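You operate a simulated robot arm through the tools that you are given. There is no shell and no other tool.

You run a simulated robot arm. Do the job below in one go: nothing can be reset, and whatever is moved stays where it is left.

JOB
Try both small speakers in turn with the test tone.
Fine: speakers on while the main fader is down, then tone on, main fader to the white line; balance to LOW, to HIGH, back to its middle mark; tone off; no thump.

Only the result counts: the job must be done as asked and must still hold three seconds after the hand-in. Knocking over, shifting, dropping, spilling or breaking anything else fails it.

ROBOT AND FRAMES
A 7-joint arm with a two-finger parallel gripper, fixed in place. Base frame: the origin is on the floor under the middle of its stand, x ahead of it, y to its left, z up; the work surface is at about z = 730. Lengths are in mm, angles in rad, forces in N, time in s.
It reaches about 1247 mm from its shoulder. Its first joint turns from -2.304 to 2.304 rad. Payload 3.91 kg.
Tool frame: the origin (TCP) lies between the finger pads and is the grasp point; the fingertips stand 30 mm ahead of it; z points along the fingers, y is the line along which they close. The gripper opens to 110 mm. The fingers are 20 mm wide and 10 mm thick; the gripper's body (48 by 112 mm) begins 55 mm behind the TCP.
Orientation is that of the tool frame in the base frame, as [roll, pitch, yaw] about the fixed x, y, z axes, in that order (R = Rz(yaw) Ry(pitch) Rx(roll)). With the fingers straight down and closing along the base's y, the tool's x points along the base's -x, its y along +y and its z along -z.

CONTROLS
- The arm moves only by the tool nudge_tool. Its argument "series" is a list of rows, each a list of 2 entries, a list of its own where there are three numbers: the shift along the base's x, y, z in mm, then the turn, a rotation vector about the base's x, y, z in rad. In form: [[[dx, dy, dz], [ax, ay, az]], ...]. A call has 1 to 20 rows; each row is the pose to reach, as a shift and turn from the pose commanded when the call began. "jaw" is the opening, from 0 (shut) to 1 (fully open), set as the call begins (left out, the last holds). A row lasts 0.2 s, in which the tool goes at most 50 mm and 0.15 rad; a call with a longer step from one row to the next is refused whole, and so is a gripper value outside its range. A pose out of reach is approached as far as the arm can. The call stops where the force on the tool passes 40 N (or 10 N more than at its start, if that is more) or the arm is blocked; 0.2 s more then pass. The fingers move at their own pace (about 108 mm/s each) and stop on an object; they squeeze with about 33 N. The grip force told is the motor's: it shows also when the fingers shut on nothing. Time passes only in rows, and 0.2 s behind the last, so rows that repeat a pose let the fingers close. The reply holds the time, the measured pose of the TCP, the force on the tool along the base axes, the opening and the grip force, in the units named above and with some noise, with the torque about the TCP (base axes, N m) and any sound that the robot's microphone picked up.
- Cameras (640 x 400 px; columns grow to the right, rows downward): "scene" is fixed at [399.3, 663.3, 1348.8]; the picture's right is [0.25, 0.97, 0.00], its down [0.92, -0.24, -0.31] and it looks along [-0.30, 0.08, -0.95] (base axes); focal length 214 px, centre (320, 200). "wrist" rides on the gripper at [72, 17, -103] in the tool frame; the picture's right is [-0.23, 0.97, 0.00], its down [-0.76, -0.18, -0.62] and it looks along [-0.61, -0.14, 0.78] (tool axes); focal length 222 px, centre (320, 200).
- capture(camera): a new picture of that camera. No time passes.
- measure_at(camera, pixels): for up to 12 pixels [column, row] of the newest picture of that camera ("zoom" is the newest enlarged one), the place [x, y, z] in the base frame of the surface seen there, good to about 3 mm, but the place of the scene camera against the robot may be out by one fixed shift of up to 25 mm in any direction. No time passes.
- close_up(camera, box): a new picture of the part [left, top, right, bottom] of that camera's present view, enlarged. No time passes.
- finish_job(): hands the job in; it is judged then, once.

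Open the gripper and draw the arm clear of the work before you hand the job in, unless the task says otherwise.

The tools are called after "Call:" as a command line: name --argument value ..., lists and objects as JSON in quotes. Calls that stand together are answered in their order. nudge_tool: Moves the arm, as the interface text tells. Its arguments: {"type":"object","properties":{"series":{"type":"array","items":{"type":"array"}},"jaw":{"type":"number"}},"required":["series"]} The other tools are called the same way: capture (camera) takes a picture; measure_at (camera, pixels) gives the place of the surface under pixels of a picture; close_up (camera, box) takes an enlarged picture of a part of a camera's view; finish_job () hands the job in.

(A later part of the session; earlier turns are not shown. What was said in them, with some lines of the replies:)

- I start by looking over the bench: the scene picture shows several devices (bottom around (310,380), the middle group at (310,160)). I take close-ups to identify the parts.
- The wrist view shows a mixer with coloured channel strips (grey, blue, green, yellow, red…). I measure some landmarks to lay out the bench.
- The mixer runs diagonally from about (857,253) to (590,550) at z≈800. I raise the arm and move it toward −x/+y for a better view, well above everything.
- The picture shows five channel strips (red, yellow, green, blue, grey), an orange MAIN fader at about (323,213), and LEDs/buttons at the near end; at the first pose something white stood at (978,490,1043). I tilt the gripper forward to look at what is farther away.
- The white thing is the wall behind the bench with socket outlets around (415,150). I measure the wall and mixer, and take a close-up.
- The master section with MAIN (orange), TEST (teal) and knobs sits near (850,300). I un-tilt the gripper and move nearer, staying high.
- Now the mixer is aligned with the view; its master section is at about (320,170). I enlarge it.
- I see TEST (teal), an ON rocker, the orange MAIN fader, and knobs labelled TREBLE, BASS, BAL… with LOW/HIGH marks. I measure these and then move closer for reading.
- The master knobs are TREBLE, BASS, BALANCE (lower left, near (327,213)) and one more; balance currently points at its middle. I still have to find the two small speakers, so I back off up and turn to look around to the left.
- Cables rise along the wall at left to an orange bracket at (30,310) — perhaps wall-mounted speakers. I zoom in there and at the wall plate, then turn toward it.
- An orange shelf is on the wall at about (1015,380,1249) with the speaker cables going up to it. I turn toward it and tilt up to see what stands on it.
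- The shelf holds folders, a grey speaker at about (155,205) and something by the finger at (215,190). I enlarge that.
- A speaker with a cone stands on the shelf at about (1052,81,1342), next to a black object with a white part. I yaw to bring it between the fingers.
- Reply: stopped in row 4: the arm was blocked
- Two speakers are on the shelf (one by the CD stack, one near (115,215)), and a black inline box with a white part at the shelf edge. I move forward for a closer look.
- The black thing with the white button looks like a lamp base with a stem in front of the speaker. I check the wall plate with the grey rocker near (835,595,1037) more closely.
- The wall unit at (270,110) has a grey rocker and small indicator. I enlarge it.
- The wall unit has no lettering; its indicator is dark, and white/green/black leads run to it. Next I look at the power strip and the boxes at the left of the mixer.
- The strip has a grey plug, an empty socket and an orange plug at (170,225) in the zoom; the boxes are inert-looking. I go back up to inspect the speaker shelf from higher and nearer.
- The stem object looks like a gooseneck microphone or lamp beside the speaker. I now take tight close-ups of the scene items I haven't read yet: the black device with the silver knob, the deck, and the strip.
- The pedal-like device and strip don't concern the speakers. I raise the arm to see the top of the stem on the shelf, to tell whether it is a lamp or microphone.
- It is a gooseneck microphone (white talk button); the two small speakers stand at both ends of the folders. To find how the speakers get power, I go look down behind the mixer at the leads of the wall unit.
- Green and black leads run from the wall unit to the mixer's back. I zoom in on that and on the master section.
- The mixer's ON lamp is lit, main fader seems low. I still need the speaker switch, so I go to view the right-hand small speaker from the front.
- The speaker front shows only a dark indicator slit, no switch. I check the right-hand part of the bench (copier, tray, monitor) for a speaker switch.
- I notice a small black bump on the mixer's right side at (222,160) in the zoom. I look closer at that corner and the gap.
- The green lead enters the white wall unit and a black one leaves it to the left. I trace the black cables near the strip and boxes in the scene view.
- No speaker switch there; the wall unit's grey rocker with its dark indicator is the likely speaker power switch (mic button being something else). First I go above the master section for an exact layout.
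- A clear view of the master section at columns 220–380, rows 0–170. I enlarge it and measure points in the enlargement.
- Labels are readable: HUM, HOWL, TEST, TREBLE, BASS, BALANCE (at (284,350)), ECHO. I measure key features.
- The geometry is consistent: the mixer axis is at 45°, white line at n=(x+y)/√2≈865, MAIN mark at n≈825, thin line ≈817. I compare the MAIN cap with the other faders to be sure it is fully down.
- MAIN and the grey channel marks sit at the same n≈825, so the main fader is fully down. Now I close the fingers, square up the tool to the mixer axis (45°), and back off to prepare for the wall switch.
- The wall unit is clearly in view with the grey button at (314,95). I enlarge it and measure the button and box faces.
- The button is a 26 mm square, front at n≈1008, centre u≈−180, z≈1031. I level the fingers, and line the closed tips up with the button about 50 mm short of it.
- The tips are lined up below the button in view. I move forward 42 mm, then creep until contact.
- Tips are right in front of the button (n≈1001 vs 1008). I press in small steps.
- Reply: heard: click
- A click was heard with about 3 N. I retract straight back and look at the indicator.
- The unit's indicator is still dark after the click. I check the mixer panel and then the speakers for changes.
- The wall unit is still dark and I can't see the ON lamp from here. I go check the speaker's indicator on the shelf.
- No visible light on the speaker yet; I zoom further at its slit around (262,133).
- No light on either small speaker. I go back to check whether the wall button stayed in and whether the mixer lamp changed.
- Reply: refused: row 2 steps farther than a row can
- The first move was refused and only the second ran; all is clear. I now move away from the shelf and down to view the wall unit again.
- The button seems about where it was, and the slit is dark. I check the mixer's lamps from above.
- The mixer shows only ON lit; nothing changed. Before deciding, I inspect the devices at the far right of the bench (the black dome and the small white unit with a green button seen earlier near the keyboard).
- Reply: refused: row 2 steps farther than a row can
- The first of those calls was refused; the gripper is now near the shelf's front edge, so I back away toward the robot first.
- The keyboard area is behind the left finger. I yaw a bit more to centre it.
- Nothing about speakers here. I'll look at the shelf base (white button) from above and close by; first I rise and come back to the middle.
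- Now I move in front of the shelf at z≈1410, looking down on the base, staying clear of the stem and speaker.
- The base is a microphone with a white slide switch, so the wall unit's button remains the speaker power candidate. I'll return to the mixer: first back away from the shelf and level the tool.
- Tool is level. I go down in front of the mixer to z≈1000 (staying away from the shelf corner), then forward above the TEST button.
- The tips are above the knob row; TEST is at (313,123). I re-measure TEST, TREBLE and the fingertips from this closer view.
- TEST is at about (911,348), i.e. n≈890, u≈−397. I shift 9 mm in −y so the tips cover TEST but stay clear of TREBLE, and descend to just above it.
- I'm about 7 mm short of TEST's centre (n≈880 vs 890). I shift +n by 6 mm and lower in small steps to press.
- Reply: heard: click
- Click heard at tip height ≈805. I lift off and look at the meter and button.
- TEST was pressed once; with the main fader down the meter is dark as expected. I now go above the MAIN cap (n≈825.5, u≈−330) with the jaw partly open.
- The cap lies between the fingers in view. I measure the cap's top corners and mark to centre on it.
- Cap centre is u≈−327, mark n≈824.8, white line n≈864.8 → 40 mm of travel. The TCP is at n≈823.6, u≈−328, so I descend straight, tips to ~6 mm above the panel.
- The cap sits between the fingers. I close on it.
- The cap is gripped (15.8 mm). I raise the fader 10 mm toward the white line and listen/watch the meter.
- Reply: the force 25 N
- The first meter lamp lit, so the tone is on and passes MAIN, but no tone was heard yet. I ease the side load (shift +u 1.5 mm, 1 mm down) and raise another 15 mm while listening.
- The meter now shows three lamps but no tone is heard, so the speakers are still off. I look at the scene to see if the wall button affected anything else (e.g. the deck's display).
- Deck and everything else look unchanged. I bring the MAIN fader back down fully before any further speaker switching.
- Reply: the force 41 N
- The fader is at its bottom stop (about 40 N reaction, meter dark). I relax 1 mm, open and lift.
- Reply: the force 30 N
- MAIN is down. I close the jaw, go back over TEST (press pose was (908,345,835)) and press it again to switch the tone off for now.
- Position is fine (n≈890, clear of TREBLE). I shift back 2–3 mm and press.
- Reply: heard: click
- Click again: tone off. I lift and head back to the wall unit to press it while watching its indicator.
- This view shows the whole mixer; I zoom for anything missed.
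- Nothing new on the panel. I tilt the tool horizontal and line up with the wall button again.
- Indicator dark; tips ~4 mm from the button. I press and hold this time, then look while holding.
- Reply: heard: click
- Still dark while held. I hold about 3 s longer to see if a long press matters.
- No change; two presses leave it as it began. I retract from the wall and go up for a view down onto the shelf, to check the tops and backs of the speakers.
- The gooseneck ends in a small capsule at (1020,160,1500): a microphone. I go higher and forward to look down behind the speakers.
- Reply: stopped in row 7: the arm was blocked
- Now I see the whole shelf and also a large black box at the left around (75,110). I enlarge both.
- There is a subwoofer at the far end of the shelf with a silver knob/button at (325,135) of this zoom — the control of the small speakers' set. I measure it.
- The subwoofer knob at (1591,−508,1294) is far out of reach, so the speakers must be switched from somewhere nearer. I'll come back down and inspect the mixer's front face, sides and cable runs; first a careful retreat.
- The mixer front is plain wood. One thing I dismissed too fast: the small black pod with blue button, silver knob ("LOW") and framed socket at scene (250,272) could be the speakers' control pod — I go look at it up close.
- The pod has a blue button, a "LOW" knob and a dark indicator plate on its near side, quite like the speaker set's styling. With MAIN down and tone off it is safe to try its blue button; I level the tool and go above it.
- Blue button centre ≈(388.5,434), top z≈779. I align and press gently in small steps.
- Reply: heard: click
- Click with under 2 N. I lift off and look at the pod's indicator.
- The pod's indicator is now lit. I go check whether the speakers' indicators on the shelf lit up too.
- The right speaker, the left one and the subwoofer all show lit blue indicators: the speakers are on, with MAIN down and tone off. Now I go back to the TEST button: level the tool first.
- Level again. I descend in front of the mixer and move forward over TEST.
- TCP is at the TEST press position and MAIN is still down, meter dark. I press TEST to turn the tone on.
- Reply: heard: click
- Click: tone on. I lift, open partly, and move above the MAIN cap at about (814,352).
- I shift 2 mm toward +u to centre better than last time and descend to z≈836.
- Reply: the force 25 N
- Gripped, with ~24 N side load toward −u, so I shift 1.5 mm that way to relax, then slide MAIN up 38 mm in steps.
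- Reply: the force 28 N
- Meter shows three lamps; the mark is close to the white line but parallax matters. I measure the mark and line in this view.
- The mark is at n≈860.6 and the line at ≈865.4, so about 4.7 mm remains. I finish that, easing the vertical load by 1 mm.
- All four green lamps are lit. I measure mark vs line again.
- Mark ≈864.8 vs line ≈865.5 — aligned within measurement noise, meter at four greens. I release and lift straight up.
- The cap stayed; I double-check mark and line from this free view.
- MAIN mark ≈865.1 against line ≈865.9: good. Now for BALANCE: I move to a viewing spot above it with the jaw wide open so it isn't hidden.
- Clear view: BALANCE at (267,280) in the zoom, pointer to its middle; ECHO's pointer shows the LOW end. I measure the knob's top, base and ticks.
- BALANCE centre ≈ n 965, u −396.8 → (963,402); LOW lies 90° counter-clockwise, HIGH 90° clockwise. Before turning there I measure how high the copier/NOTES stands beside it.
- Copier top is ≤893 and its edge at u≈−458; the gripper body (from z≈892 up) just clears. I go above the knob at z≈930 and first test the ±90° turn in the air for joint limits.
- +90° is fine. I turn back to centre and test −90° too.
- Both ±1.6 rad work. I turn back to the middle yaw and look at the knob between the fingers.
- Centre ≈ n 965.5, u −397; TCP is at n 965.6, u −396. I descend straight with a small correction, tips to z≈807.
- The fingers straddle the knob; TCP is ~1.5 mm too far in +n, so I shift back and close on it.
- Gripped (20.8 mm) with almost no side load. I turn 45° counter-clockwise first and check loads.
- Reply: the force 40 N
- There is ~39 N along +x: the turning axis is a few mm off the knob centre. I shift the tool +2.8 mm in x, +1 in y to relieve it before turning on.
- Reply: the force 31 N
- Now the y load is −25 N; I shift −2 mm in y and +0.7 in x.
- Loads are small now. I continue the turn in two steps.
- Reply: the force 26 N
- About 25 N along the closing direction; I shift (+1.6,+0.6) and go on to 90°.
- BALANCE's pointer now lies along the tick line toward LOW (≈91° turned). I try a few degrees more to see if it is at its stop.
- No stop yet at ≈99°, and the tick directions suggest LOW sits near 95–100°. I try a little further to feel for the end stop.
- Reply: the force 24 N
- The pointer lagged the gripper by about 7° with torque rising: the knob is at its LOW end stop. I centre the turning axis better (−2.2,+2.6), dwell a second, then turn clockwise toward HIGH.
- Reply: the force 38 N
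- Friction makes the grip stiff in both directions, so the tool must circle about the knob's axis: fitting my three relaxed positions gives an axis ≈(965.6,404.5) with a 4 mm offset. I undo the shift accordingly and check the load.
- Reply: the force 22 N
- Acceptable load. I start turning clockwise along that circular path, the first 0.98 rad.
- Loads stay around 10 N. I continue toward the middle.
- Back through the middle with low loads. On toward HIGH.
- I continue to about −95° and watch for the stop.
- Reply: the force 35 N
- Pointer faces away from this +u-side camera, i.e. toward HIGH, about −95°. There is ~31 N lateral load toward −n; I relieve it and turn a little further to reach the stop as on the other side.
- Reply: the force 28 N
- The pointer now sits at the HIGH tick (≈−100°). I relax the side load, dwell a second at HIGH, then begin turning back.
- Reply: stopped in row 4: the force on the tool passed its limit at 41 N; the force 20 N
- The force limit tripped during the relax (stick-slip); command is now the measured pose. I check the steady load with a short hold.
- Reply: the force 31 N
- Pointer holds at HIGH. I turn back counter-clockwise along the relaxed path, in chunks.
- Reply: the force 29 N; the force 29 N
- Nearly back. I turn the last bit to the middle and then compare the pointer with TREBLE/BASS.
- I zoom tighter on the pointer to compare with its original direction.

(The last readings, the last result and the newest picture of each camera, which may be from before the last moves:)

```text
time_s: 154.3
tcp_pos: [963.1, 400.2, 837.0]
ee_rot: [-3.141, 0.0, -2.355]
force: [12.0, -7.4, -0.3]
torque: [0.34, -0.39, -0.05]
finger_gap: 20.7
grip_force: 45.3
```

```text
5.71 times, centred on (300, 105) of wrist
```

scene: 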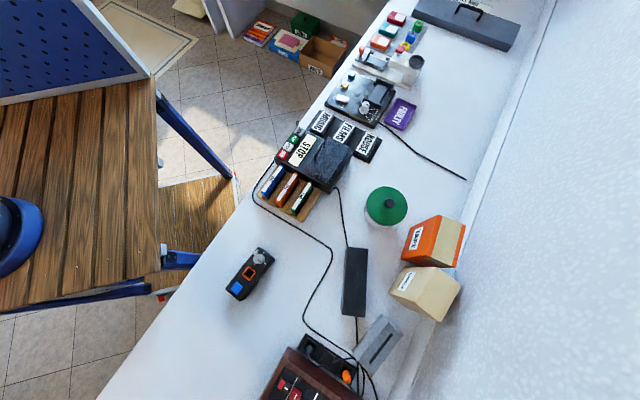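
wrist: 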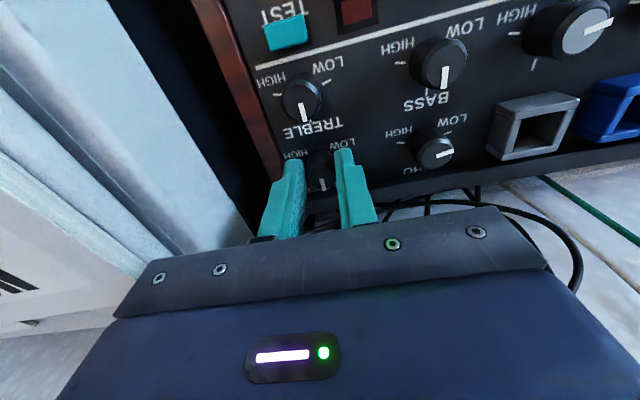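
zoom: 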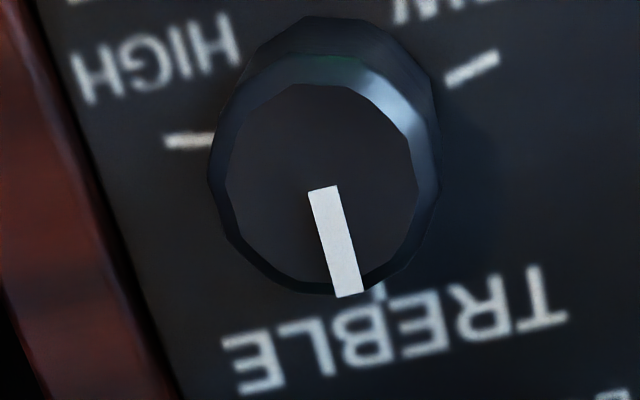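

Both pointers lie on the common n-line within about 1° (15.3° line; TREBLE 14.7°, BALANCE 15.8°), so BALANCE is at its middle mark. I relieve the slight side load, release and lift.

Call:
nudge_tool --series '[[[0.5, -0.5, 0], [0, 0, 0]], [[0.9, -0.7, 0], [0, 0, 0]], [[0.9, -0.7, 0], [0, 0, 0]]]'

Call:
nudge_tool --series '[[[0, 0, 0], [0, 0, 0]], [[0, 0, 0], [0, 0, 0]], [[0, 0, 0], [0, 0, 0]], [[0, 0, 25], [0, 0, 0]], [[0, 0, 65], [0, 0, 0]], [[0, 0, 95], [0, 0, 0]]]' --jaw 0.31

Call:
capture --camera "wrist"

Call:
close_up --camera "wrist" --box '[250, 40, 410, 170]'

```text
time_s: 155.1
tcp_pos: [963.1, 402.4, 838.6]
ee_rot: [-3.139, -0.002, -2.358]
force: [3.3, -5.1, -4.6]
torque: [0.36, 0.03, 0.0]
finger_gap: 20.4
grip_force: 45.4
```

```text
time_s: 156.5
tcp_pos: [967.0, 400.9, 931.4]
ee_rot: [-3.138, -0.002, -2.357]
force: [-0.3, 0.7, -0.4]
torque: [0.01, 0.01, -0.02]
finger_gap: 34.0
grip_force: 0.1
```

```text
taken
```

wrist: 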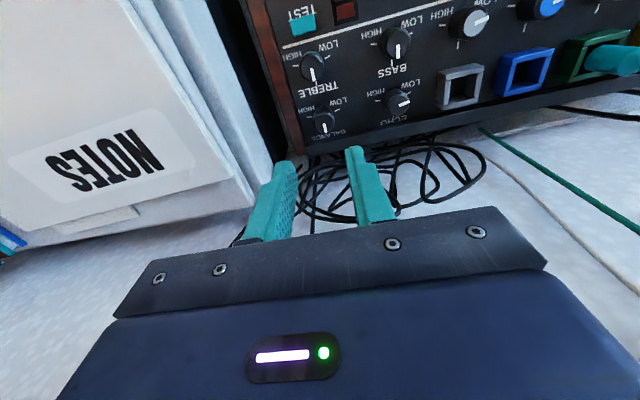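

```text
3.08 times, centred on (330, 105) of wrist
```

zoom: 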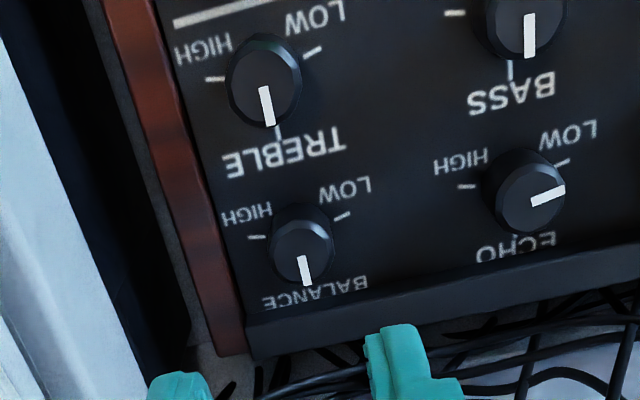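

Call:
close_up --camera "wrist" --box '[295, 50, 355, 150]'

```text
4.00 times, centred on (325, 100) of wrist
```

zoom: 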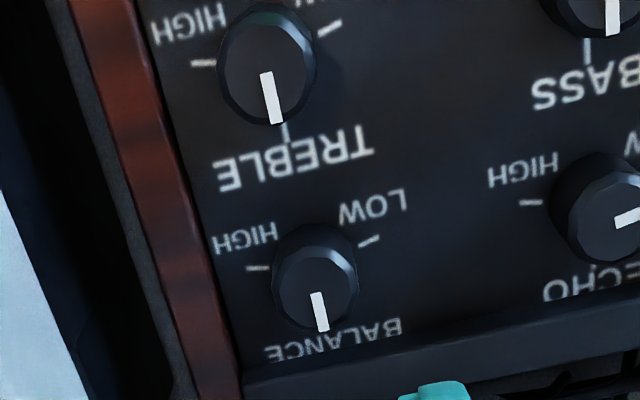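

BALANCE pointer 11.9° vs n-line 12.6° — centred. Now I close the jaw and go over TEST at (909,345.5) to switch the tone off.

Call:
nudge_tool --series '[[[-20, -19, 5], [0, 0, 0]], [[-45, -42, 5], [0, 0, 0]], [[-58, -55.4, 0], [0, 0, 0]], [[-58, -55.4, -40], [0, 0, 0]], [[-58, -55.4, -70], [0, 0, 0]], [[-58, -55.4, -76], [0, 0, 0]], [[-58, -55.4, -76], [0, 0, 0]]]' --jaw 0

Call:
capture --camera "wrist"

```text
time_s: 158.1
tcp_pos: [906.5, 342.6, 858.1]
ee_rot: [-3.138, -0.001, -2.358]
force: [-1.0, 0.1, 0.5]
torque: [-0.01, -0.01, 0.01]
finger_gap: 0.0
grip_force: 33.6
```

```text
taken
```

wrist: 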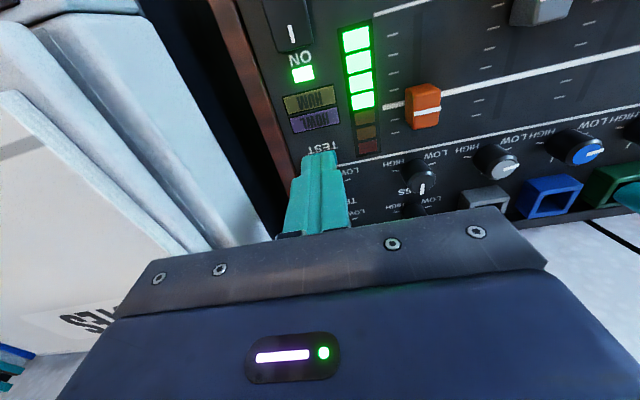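

Meter still shows four greens. I shift 2 mm and press TEST.

Call:
nudge_tool --series '[[[2, 2, -5], [0, 0, 0]], [[2, 2, -15], [0, 0, 0]], [[2, 2, -20], [0, 0, 0]], [[2, 2, -22.5], [0, 0, 0]]]'

Call:
capture --camera "wrist"

```text
time_s: 159.1
tcp_pos: [907.4, 347.2, 835.2]
ee_rot: [-3.137, 0.0, -2.358]
force: [-0.3, -0.9, 1.3]
torque: [-0.03, 0.0, -0.01]
finger_gap: 0.0
grip_force: 33.3
heard: click
```

```text
taken
```

wrist: 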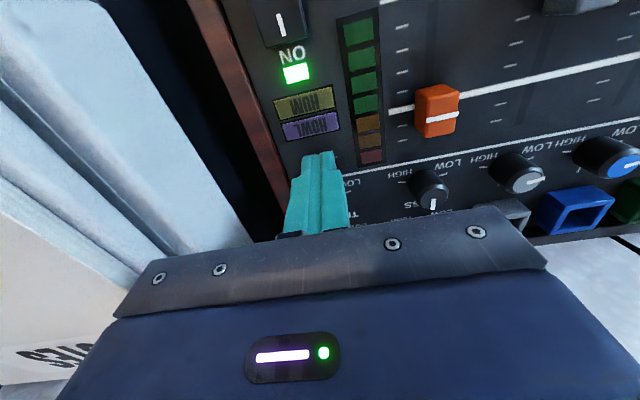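

Meter is dark: tone off, HUM/HOWL unlit, MAIN still on the line. I lift clear, open the gripper and retreat.

Call:
nudge_tool --series '[[[0, 0, 8], [0, 0, 0]], [[0, 0, 40], [0, 0, 0]], [[0, 0, 85], [0, 0, 0]], [[-15, -8, 125], [0, 0, 0]], [[-50, -28, 145], [0, 0, 0]], [[-90, -50, 155], [0, 0, 0]], [[-130, -72, 160], [0, 0, 0]]]'

Call:
nudge_tool --series '[[[0, 0, 0], [0, 0, 0]], [[-20, 0, 20], [0, 0, 0]], [[-40, 0, 50], [0, 0, 0]]]' --jaw 1

Call:
capture --camera "wrist"

Call:
close_up --camera "wrist" --box '[240, 40, 480, 220]'

```text
time_s: 160.7
tcp_pos: [775.8, 273.6, 999.6]
ee_rot: [-3.14, -0.002, -2.358]
force: [0.6, -0.4, -1.7]
torque: [-0.02, -0.02, -0.03]
finger_gap: 0.2
grip_force: 32.5
```

```text
time_s: 161.5
tcp_pos: [739.8, 274.0, 1046.9]
ee_rot: [-3.14, -0.001, -2.358]
force: [1.3, -0.3, -0.1]
torque: [0.0, 0.03, -0.03]
finger_gap: 109.9
grip_force: 0.0
```

```text
taken
```

wrist: 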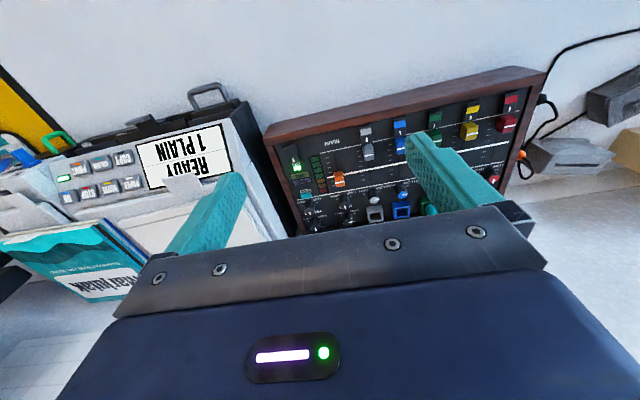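

```text
2.22 times, centred on (360, 130) of wrist
```

zoom: 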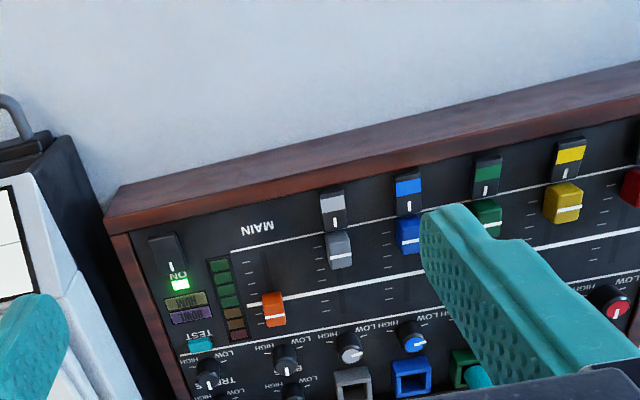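

Mixer state is as wanted. I check the pod in the scene view, then move to a clear pose from which the speakers can be seen.

Call:
close_up --camera "scene" --box '[215, 235, 295, 305]'

Call:
nudge_tool --series '[[[-20, -15, 40], [0, 0, -0.1]], [[-40, -30, 80], [0, 0, -0.2]], [[-50, -50, 120], [0, 0, -0.3]], [[-55, -75, 160], [0, 0, -0.4]], [[-55, -100, 200], [0, 0, -0.4]], [[-50, -115, 240], [0, 0, -0.4]], [[-40, -120, 280], [0, 0, -0.4]]]'

```text
5.71 times, centred on (255, 270) of scene
```

zoom: 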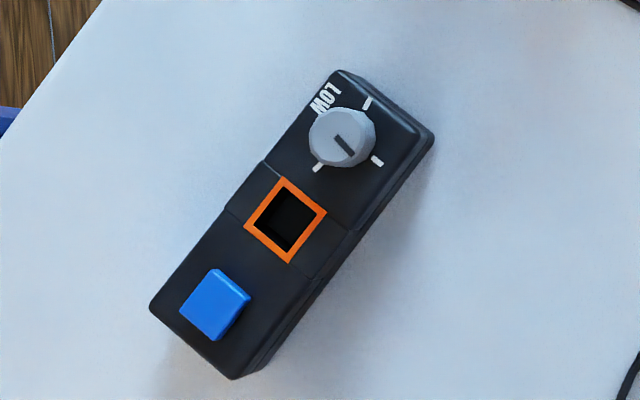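

```text
time_s: 163.1
tcp_pos: [699.5, 151.5, 1324.4]
ee_rot: [-3.14, -0.003, -2.761]
force: [0.0, 0.7, -0.2]
torque: [-0.04, 0.03, -0.02]
finger_gap: 109.8
grip_force: 0.0
```

The pod sits exactly where it was. I tilt to view the speakers' indicators.

Call:
nudge_tool --series '[[[5, 0, 5], [0.05, -0.13, 0]], [[10, 0, 10], [0.1, -0.26, 0]], [[15, 0, 15], [0.15, -0.39, 0]], [[20, 0, 20], [0.2, -0.52, 0]], [[25, 0, 25], [0.25, -0.65, 0]], [[30, 0, 30], [0.3, -0.78, 0]], [[35, 0, 35], [0.35, -0.91, 0]], [[40, 0, 40], [0.4, -1.04, 0]]]'

Call:
capture --camera "wrist"

Call:
close_up --camera "wrist" --box '[40, 40, 340, 240]'

```text
time_s: 164.9
tcp_pos: [736.8, 154.8, 1364.1]
ee_rot: [-3.107, 1.115, -2.739]
force: [-0.4, 0.2, 0.6]
torque: [0.01, 0.02, 0.0]
finger_gap: 109.7
grip_force: 0.1
```

```text
taken
```

wrist: 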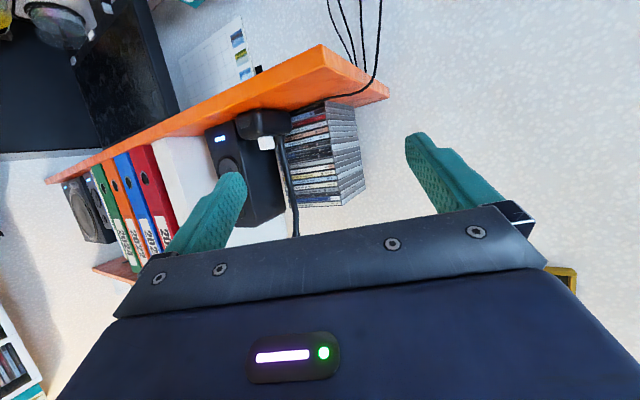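

```text
2.00 times, centred on (190, 140) of wrist
```

zoom: 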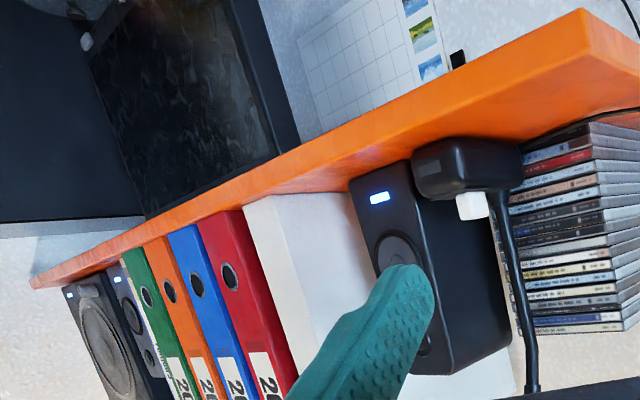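

All three speaker indicators are still lit, tone is off, MAIN on the line and BALANCE centred. I level the tool and draw the arm back to a clear pose near the start before handing in.

Call:
nudge_tool --series '[[[-10, 0, -5], [-0.05, 0.13, 0]], [[-20, 0, -15], [-0.1, 0.26, 0]], [[-35, 0, -30], [-0.15, 0.39, 0]], [[-50, 0, -50], [-0.2, 0.52, 0]], [[-65, 0, -75], [-0.25, 0.65, 0]], [[-80, 0, -100], [-0.3, 0.78, 0]], [[-90, 0, -130], [-0.35, 0.91, 0]], [[-95, 0, -165], [-0.4, 1.04, 0]], [[-95, 0, -205], [-0.4, 1.04, 0]], [[-95, 0, -245], [-0.4, 1.04, 0]], [[-95, 0, -280], [-0.4, 1.04, 0]]]'

Call:
capture --camera "scene"

Call:
capture --camera "wrist"

```text
time_s: 167.3
tcp_pos: [640.7, 155.4, 1083.4]
ee_rot: [-3.138, 0.001, -2.757]
force: [-0.5, 0.2, 1.0]
torque: [-0.04, -0.01, 0.04]
finger_gap: 110.0
grip_force: 0.1
```

```text
taken
```

scene: 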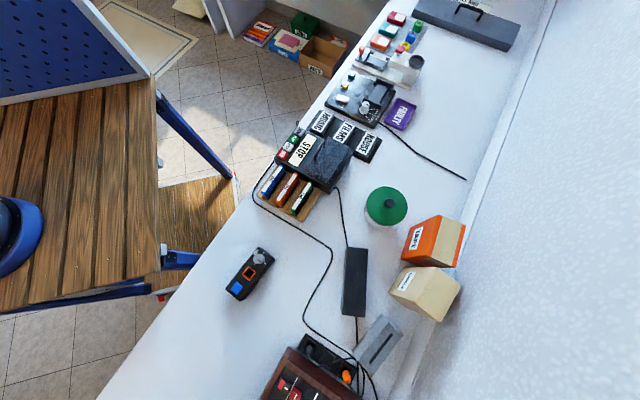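

```text
taken
```

wrist: 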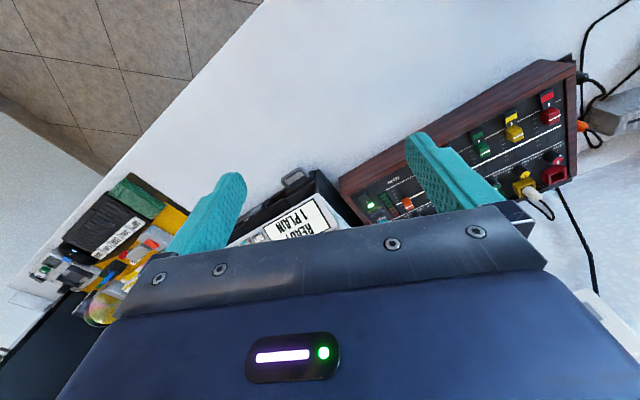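

The scene is unchanged apart from the intended settings, the gripper is open, and the arm is clear. I hand the job in.

Call:
finish_job

```text
The job is handed in.
```

I ran the speaker test in the order you set out and handed it in, but the robot's microphone never reported hearing the tone. It only ever reported button clicks, and no thump. So I can't say from sound that either speaker played. What I have is the meter: it showed four green lamps with the tone on and the main fader at the white line.

- **Speakers:** I switched them on with the blue button on the small black pod, with the main fader fully down and the tone off. All three speaker indicators on the shelf, the two small speakers and the subwoofer, lit and were still lit at the end.
- **Tone and main fader:** I pressed TEST to turn the tone on, then moved the main fader to within about 1 mm of the white line.
- **Balance:** I turned it to its LOW stop, then to the HIGH mark, then back to the middle, within about 1°. I then pressed TEST again and the meter went dark.

Three things happened before I found the right switch:

- **Wall unit:** I pressed the grey button on the wall unit twice. Nothing visible changed, so I assume the second press put it back as it was.
- **Early tone:** I turned the tone on once and raised the main fader partway while the speakers were still off. I brought the fader fully down and switched the tone off before turning the speakers on.
- **Force limit:** The 40 N limit tripped once while I held the balance knob at HIGH. The knob stayed where it was.

At hand-in the speakers were on, the tone off, the main fader on the line and the balance centred. The gripper was open, the arm clear, and nothing else on the bench looked moved.
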